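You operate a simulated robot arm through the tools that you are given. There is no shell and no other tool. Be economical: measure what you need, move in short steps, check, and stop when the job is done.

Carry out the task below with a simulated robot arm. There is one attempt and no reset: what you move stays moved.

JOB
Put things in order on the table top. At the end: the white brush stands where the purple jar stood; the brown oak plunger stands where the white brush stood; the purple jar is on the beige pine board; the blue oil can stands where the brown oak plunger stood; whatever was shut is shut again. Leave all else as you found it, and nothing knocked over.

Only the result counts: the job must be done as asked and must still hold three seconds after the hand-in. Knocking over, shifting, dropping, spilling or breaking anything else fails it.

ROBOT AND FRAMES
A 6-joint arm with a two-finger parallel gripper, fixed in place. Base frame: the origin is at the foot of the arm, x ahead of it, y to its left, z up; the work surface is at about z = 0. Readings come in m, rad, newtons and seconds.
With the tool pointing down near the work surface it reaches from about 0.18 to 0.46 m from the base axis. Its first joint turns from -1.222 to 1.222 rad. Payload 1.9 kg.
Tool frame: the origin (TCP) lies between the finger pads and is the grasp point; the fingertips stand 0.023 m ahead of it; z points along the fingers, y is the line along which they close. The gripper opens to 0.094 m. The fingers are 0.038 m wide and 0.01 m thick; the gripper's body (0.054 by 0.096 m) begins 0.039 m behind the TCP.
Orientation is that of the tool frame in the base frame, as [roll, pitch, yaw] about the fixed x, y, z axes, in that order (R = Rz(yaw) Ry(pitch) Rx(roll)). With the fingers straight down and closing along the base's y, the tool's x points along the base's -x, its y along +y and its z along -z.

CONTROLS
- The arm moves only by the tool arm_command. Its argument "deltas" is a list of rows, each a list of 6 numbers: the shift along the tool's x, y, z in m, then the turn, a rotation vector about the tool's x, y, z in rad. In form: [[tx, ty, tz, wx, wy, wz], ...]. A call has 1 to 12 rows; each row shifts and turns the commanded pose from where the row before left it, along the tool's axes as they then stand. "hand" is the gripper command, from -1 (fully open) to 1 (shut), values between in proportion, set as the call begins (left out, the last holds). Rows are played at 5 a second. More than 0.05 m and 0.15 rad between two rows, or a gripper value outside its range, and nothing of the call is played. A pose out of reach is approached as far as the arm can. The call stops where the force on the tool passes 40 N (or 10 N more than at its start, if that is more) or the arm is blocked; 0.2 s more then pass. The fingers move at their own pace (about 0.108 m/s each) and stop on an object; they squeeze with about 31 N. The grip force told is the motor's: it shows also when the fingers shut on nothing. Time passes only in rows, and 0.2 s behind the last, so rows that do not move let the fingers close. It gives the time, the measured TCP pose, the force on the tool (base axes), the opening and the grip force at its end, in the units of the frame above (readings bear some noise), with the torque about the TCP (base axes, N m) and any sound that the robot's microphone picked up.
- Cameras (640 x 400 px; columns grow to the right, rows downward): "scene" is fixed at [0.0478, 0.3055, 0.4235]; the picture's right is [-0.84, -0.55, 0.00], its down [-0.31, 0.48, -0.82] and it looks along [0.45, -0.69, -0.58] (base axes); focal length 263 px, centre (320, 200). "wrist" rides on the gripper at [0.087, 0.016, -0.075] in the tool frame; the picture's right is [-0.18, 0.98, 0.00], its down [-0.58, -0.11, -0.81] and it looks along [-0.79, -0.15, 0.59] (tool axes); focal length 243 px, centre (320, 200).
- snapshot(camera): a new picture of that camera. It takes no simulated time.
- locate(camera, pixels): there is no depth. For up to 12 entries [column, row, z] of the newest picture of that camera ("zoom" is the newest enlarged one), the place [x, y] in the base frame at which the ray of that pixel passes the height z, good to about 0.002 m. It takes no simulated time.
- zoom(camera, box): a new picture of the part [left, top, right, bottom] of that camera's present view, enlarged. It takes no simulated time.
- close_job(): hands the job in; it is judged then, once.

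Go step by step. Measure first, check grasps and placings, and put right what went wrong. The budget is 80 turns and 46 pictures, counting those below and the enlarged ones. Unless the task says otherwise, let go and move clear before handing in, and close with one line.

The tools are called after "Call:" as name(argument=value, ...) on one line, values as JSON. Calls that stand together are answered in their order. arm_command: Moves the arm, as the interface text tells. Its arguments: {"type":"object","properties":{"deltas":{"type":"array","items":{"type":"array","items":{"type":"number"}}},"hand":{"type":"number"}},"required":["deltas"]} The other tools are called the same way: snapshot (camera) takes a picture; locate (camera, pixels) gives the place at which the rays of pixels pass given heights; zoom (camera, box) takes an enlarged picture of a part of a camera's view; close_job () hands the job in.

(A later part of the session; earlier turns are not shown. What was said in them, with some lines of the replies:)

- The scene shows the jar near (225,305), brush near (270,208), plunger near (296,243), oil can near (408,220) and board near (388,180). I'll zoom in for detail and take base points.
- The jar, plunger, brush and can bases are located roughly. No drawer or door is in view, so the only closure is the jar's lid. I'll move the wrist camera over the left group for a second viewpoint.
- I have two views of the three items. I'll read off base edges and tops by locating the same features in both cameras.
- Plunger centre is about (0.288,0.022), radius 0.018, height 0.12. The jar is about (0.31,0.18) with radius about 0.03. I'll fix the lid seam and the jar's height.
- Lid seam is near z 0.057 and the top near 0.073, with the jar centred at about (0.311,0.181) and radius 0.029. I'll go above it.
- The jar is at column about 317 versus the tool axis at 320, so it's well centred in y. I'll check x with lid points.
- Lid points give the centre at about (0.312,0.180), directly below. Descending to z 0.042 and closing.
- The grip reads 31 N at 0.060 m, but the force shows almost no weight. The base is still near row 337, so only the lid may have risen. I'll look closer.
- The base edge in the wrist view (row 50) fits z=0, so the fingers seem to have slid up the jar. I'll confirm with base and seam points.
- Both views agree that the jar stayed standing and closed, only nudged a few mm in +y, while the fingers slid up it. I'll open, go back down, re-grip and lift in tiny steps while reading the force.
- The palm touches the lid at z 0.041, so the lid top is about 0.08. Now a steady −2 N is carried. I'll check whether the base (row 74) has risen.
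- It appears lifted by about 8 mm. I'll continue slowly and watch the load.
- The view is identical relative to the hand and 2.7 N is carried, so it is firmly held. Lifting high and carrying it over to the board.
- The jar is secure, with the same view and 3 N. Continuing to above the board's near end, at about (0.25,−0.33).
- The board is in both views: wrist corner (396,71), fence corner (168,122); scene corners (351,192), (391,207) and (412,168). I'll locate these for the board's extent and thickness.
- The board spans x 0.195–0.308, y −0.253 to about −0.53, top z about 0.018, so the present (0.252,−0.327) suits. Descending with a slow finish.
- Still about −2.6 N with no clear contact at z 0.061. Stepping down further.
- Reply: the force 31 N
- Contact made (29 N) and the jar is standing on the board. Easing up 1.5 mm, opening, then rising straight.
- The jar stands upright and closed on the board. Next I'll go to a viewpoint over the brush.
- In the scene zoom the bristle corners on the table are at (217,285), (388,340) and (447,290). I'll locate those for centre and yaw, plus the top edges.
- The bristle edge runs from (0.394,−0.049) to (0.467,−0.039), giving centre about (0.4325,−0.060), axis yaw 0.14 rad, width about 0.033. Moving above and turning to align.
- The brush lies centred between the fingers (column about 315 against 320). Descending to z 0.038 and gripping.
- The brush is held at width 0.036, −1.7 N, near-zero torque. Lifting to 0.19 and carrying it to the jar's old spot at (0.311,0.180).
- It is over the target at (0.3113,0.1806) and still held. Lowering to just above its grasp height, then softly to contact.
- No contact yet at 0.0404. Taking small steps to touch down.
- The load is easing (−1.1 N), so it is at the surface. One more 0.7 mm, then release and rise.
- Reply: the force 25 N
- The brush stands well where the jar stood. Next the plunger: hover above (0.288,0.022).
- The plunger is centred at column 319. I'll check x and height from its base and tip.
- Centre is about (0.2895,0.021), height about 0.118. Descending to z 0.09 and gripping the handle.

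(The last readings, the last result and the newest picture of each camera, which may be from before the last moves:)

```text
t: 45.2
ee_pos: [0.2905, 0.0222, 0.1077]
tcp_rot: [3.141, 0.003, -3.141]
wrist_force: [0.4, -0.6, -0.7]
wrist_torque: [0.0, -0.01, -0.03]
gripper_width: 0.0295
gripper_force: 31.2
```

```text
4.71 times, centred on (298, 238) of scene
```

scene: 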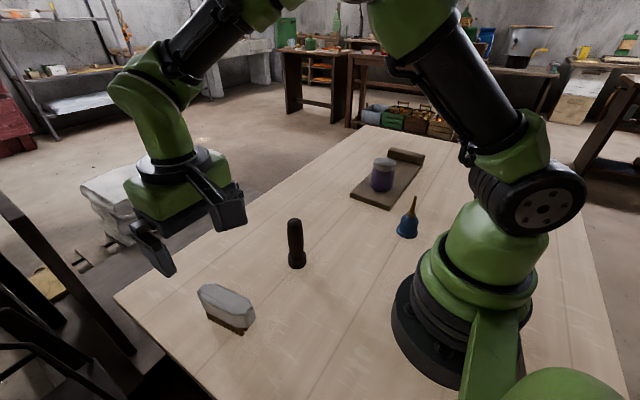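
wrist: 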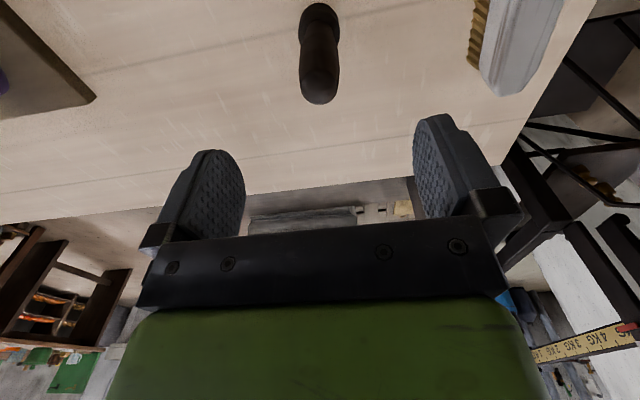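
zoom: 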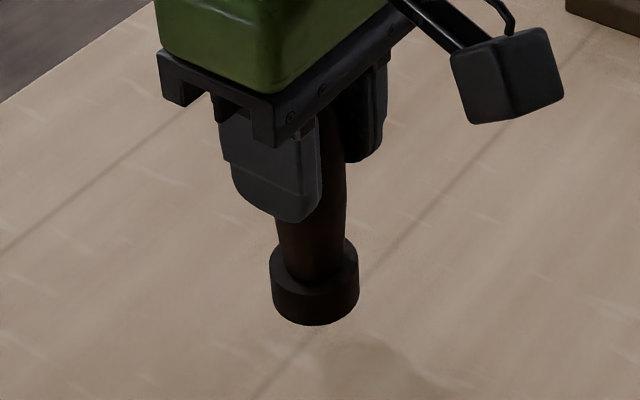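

The plunger is lifted (base risen to row 264). Carrying it to the brush's old spot at (0.4325,−0.060).

Call:
arm_command(deltas=[[0, 0, -0.015, 0, 0, 0], [0, 0, -0.02, 0, 0, 0], [-0.0142, -0.0082, 0, 0, 0, 0], [-0.0286, -0.0164, 0, 0, 0, 0], [-0.0286, -0.0164, 0, 0, 0, 0], [-0.0286, -0.0164, 0, 0, 0, 0], [-0.0286, -0.0164, 0, 0, 0, 0], [-0.0138, -0.0076, 0, 0, 0, 0], [0, 0, 0, 0, 0, 0]])

Call:
arm_command(deltas=[[0, 0, 0.015, 0, 0, 0], [0, 0, 0.02, 0, 0, 0], [0, 0, 0.01, 0, 0, 0], [0, 0, 0, 0, 0, 0]])

```text
t: 47.2
ee_pos: [0.4331, -0.0602, 0.1431]
tcp_rot: [3.141, 0.0, 3.141]
wrist_force: [-0.2, 0.6, -1.2]
wrist_torque: [0.02, 0.04, -0.03]
gripper_width: 0.0291
gripper_force: 31.0
```

```text
t: 48.2
ee_pos: [0.4317, -0.0607, 0.0967]
tcp_rot: [3.141, 0.004, 3.141]
wrist_force: [0.9, -0.3, -0.9]
wrist_torque: [-0.02, 0.02, -0.02]
gripper_width: 0.029
gripper_force: 30.6
```

At z 0.0967, over the spot. Fine steps down to contact at about 0.091.

Call:
arm_command(deltas=[[0, 0, 0.002, 0, 0, 0], [0, 0, 0.002, 0, 0, 0], [0, 0, 0, 0, 0, 0]])

Call:
arm_command(deltas=[[0, 0, 0.0012, 0, 0, 0], [0, 0, 0, 0, 0, 0]])

Call:
arm_command(deltas=[[0, 0, 0.0008, 0, 0, 0], [0, 0, 0, 0, 0, 0]])

```text
t: 49.0
ee_pos: [0.4313, -0.0595, 0.0944]
tcp_rot: [3.14, 0.002, 3.141]
wrist_force: [-0.1, 0.4, -1.0]
wrist_torque: [0.02, 0.01, 0.0]
gripper_width: 0.0292
gripper_force: 30.8
```

```text
t: 49.6
ee_pos: [0.4326, -0.0599, 0.0937]
tcp_rot: [3.139, 0.002, -3.141]
wrist_force: [0.5, -0.7, -0.5]
wrist_torque: [-0.01, 0.0, -0.01]
gripper_width: 0.029
gripper_force: 31.7
```

```text
t: 50.2
ee_pos: [0.431, -0.0611, 0.0919]
tcp_rot: [3.14, 0.003, 3.141]
wrist_force: [-1.4, 0.5, 1.7]
wrist_torque: [-0.04, 0.08, 0.04]
gripper_width: 0.029
gripper_force: 31.0
```

Touching lightly (+1.7 N). Release, rise and check.

Call:
arm_command(deltas=[[0, 0, 0.0003, 0, 0, 0], [0, 0, 0, 0, 0, 0]])

Call:
arm_command(deltas=[[0, 0, 0, 0, 0, 0], [0, 0, 0, 0, 0, 0], [0, 0, 0, 0, 0, 0], [0, 0, -0.01, 0, 0, 0], [0, 0, -0.03, 0, 0, 0], [0, 0, -0.04, 0, 0, 0], [0, 0, -0.04, 0, 0, 0], [0, 0, 0, 0, 0, 0]], hand=-1)

Call:
snapshot(camera="scene")

```text
t: 50.8
ee_pos: [0.4311, -0.0598, 0.0923]
tcp_rot: [3.14, 0.005, 3.141]
wrist_force: [0.1, 0.0, 4.1]
wrist_torque: [-0.09, 0.02, 0.02]
gripper_width: 0.0289
gripper_force: 31.2
```

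```text
t: 52.6
ee_pos: [0.4311, -0.0612, 0.2134]
tcp_rot: [3.139, 0.003, -3.141]
wrist_force: [0.0, 0.0, 0.5]
wrist_torque: [-0.01, 0.0, -0.03]
gripper_width: 0.0941
gripper_force: 0.1
```

```text
14 pictures are left
```

scene: 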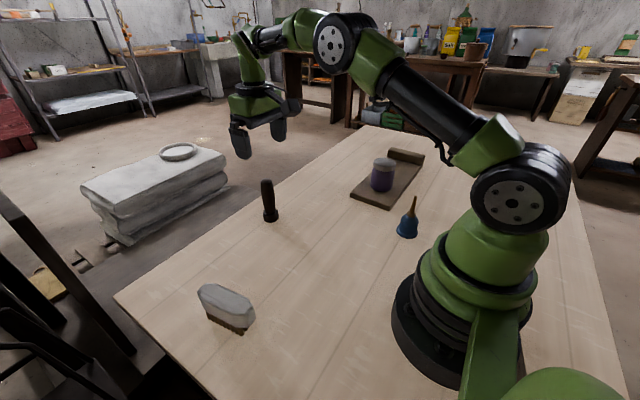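

The plunger stands well. Next the oil can, with a close look first.

Call:
zoom(camera="scene", box=[380, 185, 440, 245])

Call:
arm_command(deltas=[[0.03, -0.015, 0, 0, 0, 0], [0.04, -0.018, 0, 0, 0, 0], [0.04, -0.018, 0, 0, 0, 0], [0.04, -0.018, 0, 0, 0, 0], [0.04, -0.018, 0, 0, 0, 0], [0.04, -0.018, 0, 0, 0, 0], [0.0, -0.02, -0.02, 0, 0, 0], [0, 0, 0, 0, 0, 0]])

Call:
snapshot(camera="wrist")

```text
6.67 times, centred on (410, 215) of scene
```

zoom: 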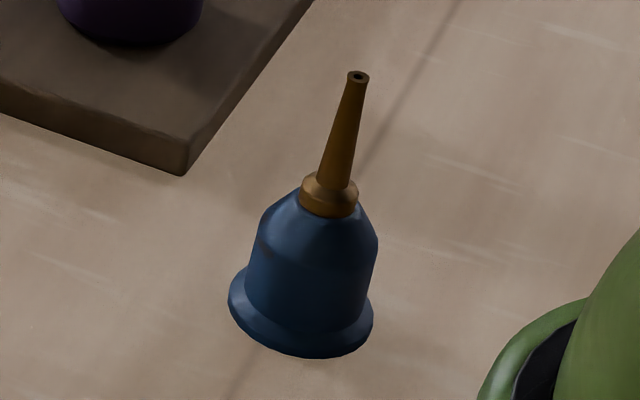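

```text
t: 54.4
ee_pos: [0.2025, -0.1848, 0.2302]
tcp_rot: [3.139, 0.003, -3.14]
wrist_force: [0.8, -0.4, 0.8]
wrist_torque: [-0.01, 0.02, 0.01]
gripper_width: 0.0941
gripper_force: 0.0
```

```text
12 pictures are left
```

wrist: 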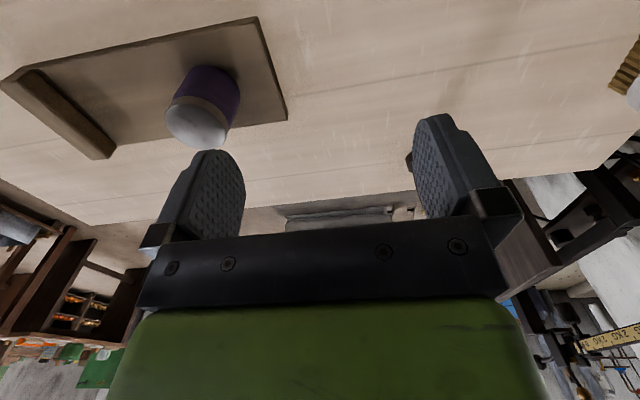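

The can is outside the wrist view, below and behind the camera. I'll locate it from the scene zoom, and turn the hand about 1 rad to look radially outward over it.

Call:
locate(camera="zoom", pixels=[[308, 357, 0], [229, 298, 0.003], [373, 325, 0.003], [358, 76, 0.08], [358, 76, 0.09], [358, 76, 0.1], [358, 76, 0.11], [330, 185, 0.05], [330, 185, 0.06], [302, 305, 0], [250, 290, 0.012], [370, 300, 0.012]])

Call:
arm_command(deltas=[[0, 0, 0, 0, 0, 0.145], [0, 0, 0, 0, 0, 0.145], [0, 0, 0, 0, 0, 0.145], [0, 0, 0, 0, 0, 0.145], [0, 0, 0, 0, 0, 0.145], [0, 0, 0, 0, 0, 0.145], [0, 0, 0, 0, 0, 0.14], [0, 0, 0, 0, 0, 0]])

Call:
snapshot(camera="wrist")

```text
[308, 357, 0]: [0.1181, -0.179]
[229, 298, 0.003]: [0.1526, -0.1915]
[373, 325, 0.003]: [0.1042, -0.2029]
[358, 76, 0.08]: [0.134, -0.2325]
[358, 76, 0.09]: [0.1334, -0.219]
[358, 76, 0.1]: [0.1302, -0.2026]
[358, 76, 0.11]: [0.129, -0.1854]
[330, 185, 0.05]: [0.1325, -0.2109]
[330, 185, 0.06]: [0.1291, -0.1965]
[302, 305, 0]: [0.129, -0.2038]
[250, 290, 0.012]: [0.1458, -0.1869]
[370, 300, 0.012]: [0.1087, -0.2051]
```

```text
t: 56.2
ee_pos: [0.2013, -0.1849, 0.2311]
tcp_rot: [3.138, 0.0, 2.129]
wrist_force: [0.4, 0.5, -0.2]
wrist_torque: [0.0, 0.02, 0.04]
gripper_width: 0.0941
gripper_force: 0.0
```

```text
11 pictures are left
```

wrist: 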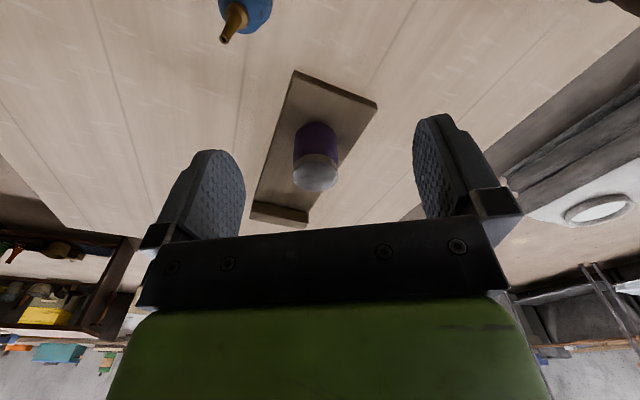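

The can is at about (0.129,−0.203), and its spout tip is near z 0.10. I'll move above it for an aligned close view.

Call:
arm_command(deltas=[[0.0115, -0.035, 0.01, 0, 0, 0], [0.0114, -0.0356, 0.01, 0, 0, 0], [0, 0, 0.03, 0, 0, 0], [0, 0, 0, 0, 0, 0]])

Call:
zoom(camera="wrist", box=[240, 0, 400, 100])

```text
t: 57.2
ee_pos: [0.129, -0.2038, 0.1802]
tcp_rot: [3.14, 0.001, 2.132]
wrist_force: [-0.3, -0.1, 0.2]
wrist_torque: [-0.01, -0.02, -0.02]
gripper_width: 0.0939
gripper_force: 0.0
```

```text
4.00 times, centred on (320, 50) of wrist
```

zoom: 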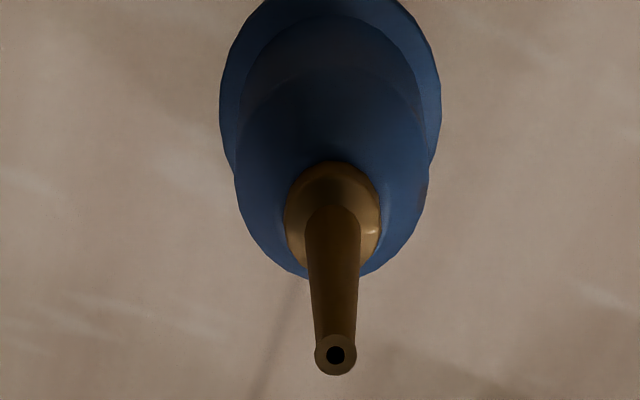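

The tip is at zoom (335,355), and the base spans 219–441. I'll triangulate the tip height and axis.

Call:
locate(camera="zoom", pixels=[[335, 355, 0.09], [335, 355, 0.1], [335, 355, 0.105], [219, 110, 0.003], [441, 95, 0.003], [333, 205, 0.05], [333, 205, 0.06], [333, 165, 0.05], [285, 215, 0.055], [380, 215, 0.055], [330, 2, 0.0]])

```text
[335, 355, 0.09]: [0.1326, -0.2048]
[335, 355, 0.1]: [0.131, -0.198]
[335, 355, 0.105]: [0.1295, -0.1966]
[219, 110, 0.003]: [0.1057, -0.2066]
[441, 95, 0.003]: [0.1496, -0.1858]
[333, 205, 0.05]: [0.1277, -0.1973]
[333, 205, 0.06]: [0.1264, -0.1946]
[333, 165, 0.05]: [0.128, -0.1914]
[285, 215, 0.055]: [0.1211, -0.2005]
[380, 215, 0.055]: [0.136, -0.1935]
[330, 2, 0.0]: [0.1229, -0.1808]
```

The axis is at about (0.130,−0.198), tip z about 0.103, and the brass collar (Ø about 17 mm) at z 0.050–0.062. I'll grip the collar at TCP z 0.072, which keeps the palm above the spout.

Call:
arm_command(deltas=[[0.0037, 0.0035, 0, 0, 0, 0], [0, 0, 0.03, 0, 0, 0], [0, 0, 0.03, 0, 0, 0], [0, 0, 0.028, 0, 0, 0], [0, 0, 0.013, 0, 0, 0], [0, 0, 0.007, 0, 0, 0], [0, 0, 0, 0, 0, 0]])

Call:
arm_command(deltas=[[0, 0, 0, 0, 0, 0], [0, 0, 0, 0, 0, 0], [0, 0, 0, 0, 0, 0], [0, 0, 0, 0, 0, 0], [0, 0, 0, 0, 0, 0]], hand=1)

Call:
snapshot(camera="wrist")

```text
t: 58.8
ee_pos: [0.1305, -0.1983, 0.071]
tcp_rot: [3.139, 0.001, 2.133]
wrist_force: [0.1, 0.2, -0.5]
wrist_torque: [0.02, 0.01, 0.01]
gripper_width: 0.0943
gripper_force: 0.1
```

```text
t: 60.0
ee_pos: [0.1309, -0.1981, 0.0715]
tcp_rot: [3.138, 0.0, 2.13]
wrist_force: [-1.0, 0.4, 0.7]
wrist_torque: [-0.03, -0.02, 0.02]
gripper_width: 0.039
gripper_force: 30.7
```

```text
9 pictures are left
```

wrist: 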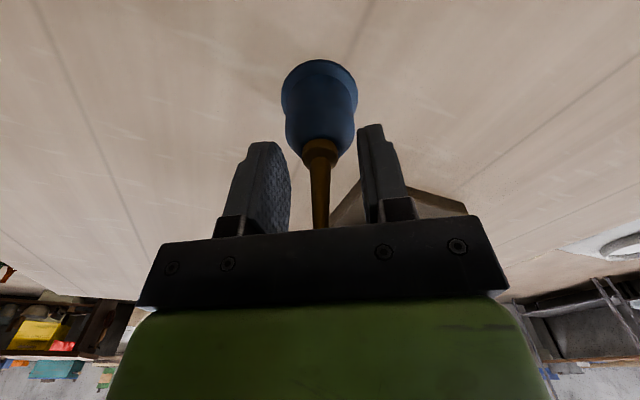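

The fingers stopped at 0.039 m on the blue shoulder, which is a shallow hold. There is about 7 mm before the palm meets the spout, so I'll open, go 5 mm lower and re-grip on the body.

Call:
arm_command(deltas=[[0, 0, 0, 0, 0, 0], [0, 0, 0, 0, 0, 0], [0, 0, 0.002, 0, 0, 0], [0, 0, 0.0015, 0, 0, 0], [0, 0, 0.0015, 0, 0, 0], [0, 0, 0, 0, 0, 0]], hand=-1)

Call:
arm_command(deltas=[[0, 0, 0, 0, 0, 0], [0, 0, 0, 0, 0, 0], [0, 0, 0, 0, 0, 0], [0, 0, 0, 0, 0, 0], [0, 0, 0, 0, 0, 0]], hand=1)

Call:
arm_command(deltas=[[0, 0, -0.002, 0, 0, 0], [0, 0, -0.002, 0, 0, 0], [0, 0, -0.002, 0, 0, 0], [0, 0, -0.002, 0, 0, 0], [0, 0, 0, 0, 0, 0]])

Call:
zoom(camera="wrist", box=[220, 20, 420, 240])

```text
t: 61.4
ee_pos: [0.1301, -0.1985, 0.0671]
tcp_rot: [3.139, 0.001, 2.132]
wrist_force: [0.9, -0.7, 1.0]
wrist_torque: [0.03, -0.04, 0.04]
gripper_width: 0.0938
gripper_force: 0.2
```

```text
t: 62.6
ee_pos: [0.1301, -0.1977, 0.0678]
tcp_rot: [3.138, 0.001, 2.132]
wrist_force: [0.0, 0.4, -1.2]
wrist_torque: [-0.01, 0.02, 0.04]
gripper_width: 0.0387
gripper_force: 31.1
```

```text
t: 63.8
ee_pos: [0.1301, -0.1988, 0.0763]
tcp_rot: [3.139, 0.001, 2.132]
wrist_force: [0.4, -0.3, -1.6]
wrist_torque: [0.03, 0.02, -0.02]
gripper_width: 0.0385
gripper_force: 31.1
```

```text
1.82 times, centred on (320, 130) of wrist
```

zoom: 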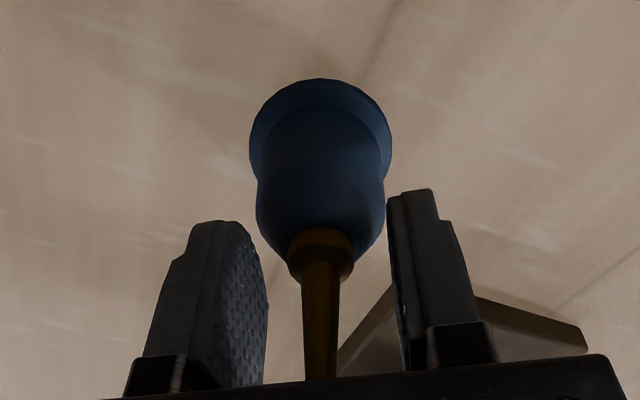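

The opening is unchanged at 0.0387, so the fingers are on the cylindrical part, and −1.6 N is carried. Lifting gently and checking from the scene.

Call:
arm_command(deltas=[[0, 0, -0.005, 0, 0, 0], [0, 0, -0.01, 0, 0, 0], [0, 0, -0.015, 0, 0, 0], [0, 0, -0.02, 0, 0, 0], [0, 0, -0.02, 0, 0, 0], [0, 0, -0.008, 0, 0, 0], [0, 0, 0, 0, 0, 0]])

Call:
zoom(camera="scene", box=[350, 110, 470, 250])

```text
t: 65.4
ee_pos: [0.1314, -0.1993, 0.1528]
tcp_rot: [3.137, 0.001, 2.13]
wrist_force: [-0.1, 0.2, 0.1]
wrist_torque: [-0.02, 0.01, -0.04]
gripper_width: 0.0386
gripper_force: 30.8
```

```text
2.86 times, centred on (410, 180) of scene
```

zoom: 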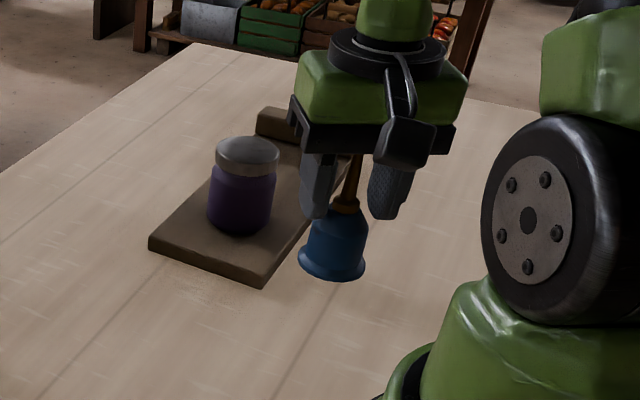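

The can hangs upright in the fingers, well off the table. Carrying it gently to the plunger's old spot at (0.2895,0.021).

Call:
arm_command(deltas=[[0.005, 0.0125, 0, 0, 0, 0], [0.0101, 0.0252, 0, 0, 0, 0], [0.0101, 0.0252, 0, 0, 0, 0], [0.0101, 0.0252, 0, 0, 0, 0], [0.0101, 0.0252, 0, 0, 0, 0], [0.0101, 0.0252, 0, 0, 0, 0], [0.0101, 0.0252, 0, 0, 0, 0], [0.0101, 0.0252, 0, 0, 0, 0], [0.0101, 0.0252, 0, 0, 0, 0], [0.0101, 0.0252, 0, 0, 0, 0], [0.005, 0.0125, 0, 0, 0, 0], [0, 0, 0, 0, 0, 0]])

Call:
snapshot(camera="wrist")

```text
t: 68.0
ee_pos: [0.2906, 0.0218, 0.1541]
tcp_rot: [3.139, 0.0, 2.128]
wrist_force: [0.7, 0.6, -0.6]
wrist_torque: [-0.05, -0.02, -0.01]
gripper_width: 0.0387
gripper_force: 30.6
```

```text
6 pictures are left
```

wrist: 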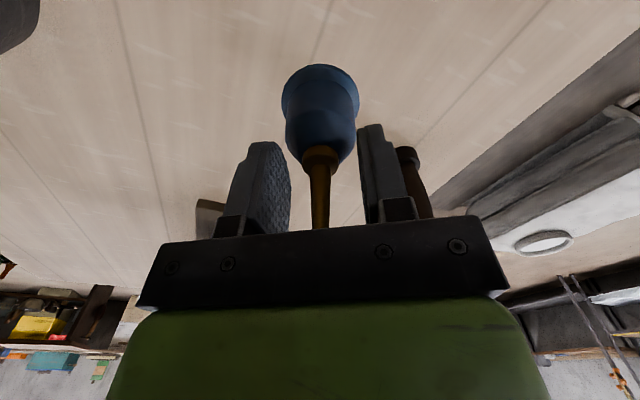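

Still held and unchanged, over (0.2906,0.0218). Lowering to just above the table.

Call:
arm_command(deltas=[[0.0, -0.001, 0.012, 0, 0, 0], [0, 0, 0.02, 0, 0, 0], [0, 0, 0.02, 0, 0, 0], [0, 0, 0.018, 0, 0, 0], [0, 0, 0.009, 0, 0, 0], [0, 0, 0.003, 0, 0, 0], [0, 0, 0, 0, 0, 0]])

Call:
arm_command(deltas=[[0, 0, 0.0015, 0, 0, 0], [0, 0, 0, 0, 0, 0]])

Call:
arm_command(deltas=[[0, 0, 0.001, 0, 0, 0], [0, 0, 0, 0, 0, 0]])

```text
t: 69.6
ee_pos: [0.2902, 0.0207, 0.0718]
tcp_rot: [3.139, 0.001, 2.131]
wrist_force: [-1.0, -0.3, 0.1]
wrist_torque: [0.0, 0.01, 0.02]
gripper_width: 0.0382
gripper_force: 30.5
```

```text
t: 70.2
ee_pos: [0.2893, 0.0198, 0.0719]
tcp_rot: [3.139, 0.001, 2.131]
wrist_force: [0.3, -0.2, -1.2]
wrist_torque: [-0.02, 0.0, 0.02]
gripper_width: 0.0384
gripper_force: 30.6
```

```text
t: 70.8
ee_pos: [0.2898, 0.0199, 0.0699]
tcp_rot: [3.139, -0.001, 2.13]
wrist_force: [0.1, -0.4, -0.7]
wrist_torque: [0.01, -0.01, -0.02]
gripper_width: 0.0384
gripper_force: 30.6
```

At z about 0.069 with no contact yet. Continuing in 1 mm steps.

Call:
arm_command(deltas=[[0, 0, 0.001, 0, 0, 0], [0, 0, 0, 0, 0, 0]])

Call:
arm_command(deltas=[[0, 0, 0.0008, 0, 0, 0], [0, 0, 0, 0, 0, 0]])

Call:
arm_command(deltas=[[0, 0, 0.0006, 0, 0, 0], [0, 0, 0, 0, 0, 0]])

```text
t: 71.4
ee_pos: [0.2876, 0.02, 0.0683]
tcp_rot: [3.138, -0.001, 2.132]
wrist_force: [0.3, 0.0, -0.1]
wrist_torque: [0.01, 0.0, -0.02]
gripper_width: 0.0382
gripper_force: 30.5
```

```text
t: 72.0
ee_pos: [0.2887, 0.0205, 0.0676]
tcp_rot: [3.138, 0.0, 2.13]
wrist_force: [0.5, 0.0, -1.4]
wrist_torque: [0.02, -0.04, 0.02]
gripper_width: 0.0385
gripper_force: 31.1
```

```text
t: 72.6
ee_pos: [0.29, 0.0202, 0.0679]
tcp_rot: [3.138, -0.002, 2.13]
wrist_force: [-1.5, 3.2, 10.8]
wrist_torque: [0.12, 0.19, -0.08]
gripper_width: 0.0385
gripper_force: 30.9
```

Contact (10.8 N). Releasing, rising straight up, and checking.

Call:
arm_command(deltas=[[0, 0, 0, 0, 0, 0], [0, 0, 0, 0, 0, 0], [0, 0, 0, 0, 0, 0], [0, 0, -0.01, 0, 0, 0], [0, 0, -0.025, 0, 0, 0], [0, 0, -0.04, 0, 0, 0], [0, 0, -0.045, 0, 0, 0], [0, 0, -0.045, 0, 0, 0], [0, 0, 0, 0, 0, 0]], hand=-1)

Call:
snapshot(camera="scene")

```text
t: 74.6
ee_pos: [0.2889, 0.0216, 0.2333]
tcp_rot: [3.139, 0.001, 2.132]
wrist_force: [0.9, 0.0, -0.4]
wrist_torque: [0.03, -0.02, 0.02]
gripper_width: 0.094
gripper_force: 0.0
```

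```text
5 pictures are left
```

scene: 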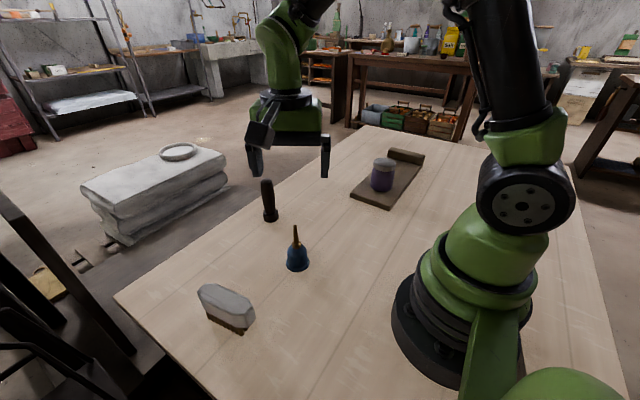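

Everything stands in place, with the can at (297,258), plunger at (269,205), brush at (226,308) and jar at (382,175). One check that the jar's lid is seated.

Call:
zoom(camera="scene", box=[340, 140, 430, 215])

```text
5.33 times, centred on (385, 178) of scene
```

zoom: 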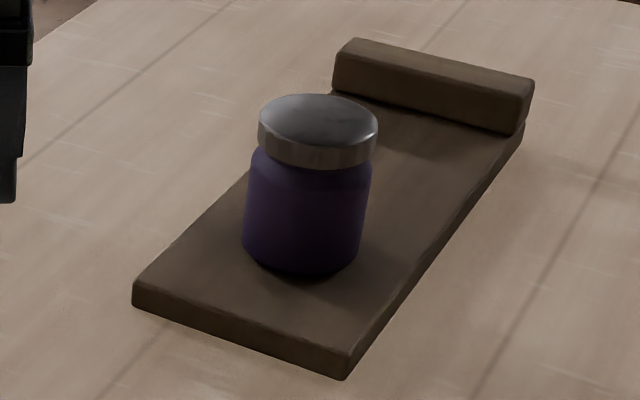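

The lid sits squarely on the jar and the jar is upright on the board. The gripper is open and clear, so I'm handing in.

Call:
close_job()

```text
The job is handed in.
```

The job is handed in: the brush is on the jar's old spot, the plunger on the brush's and the oil can on the plunger's, and the jar is on the board with its lid still on. Nothing was knocked over.
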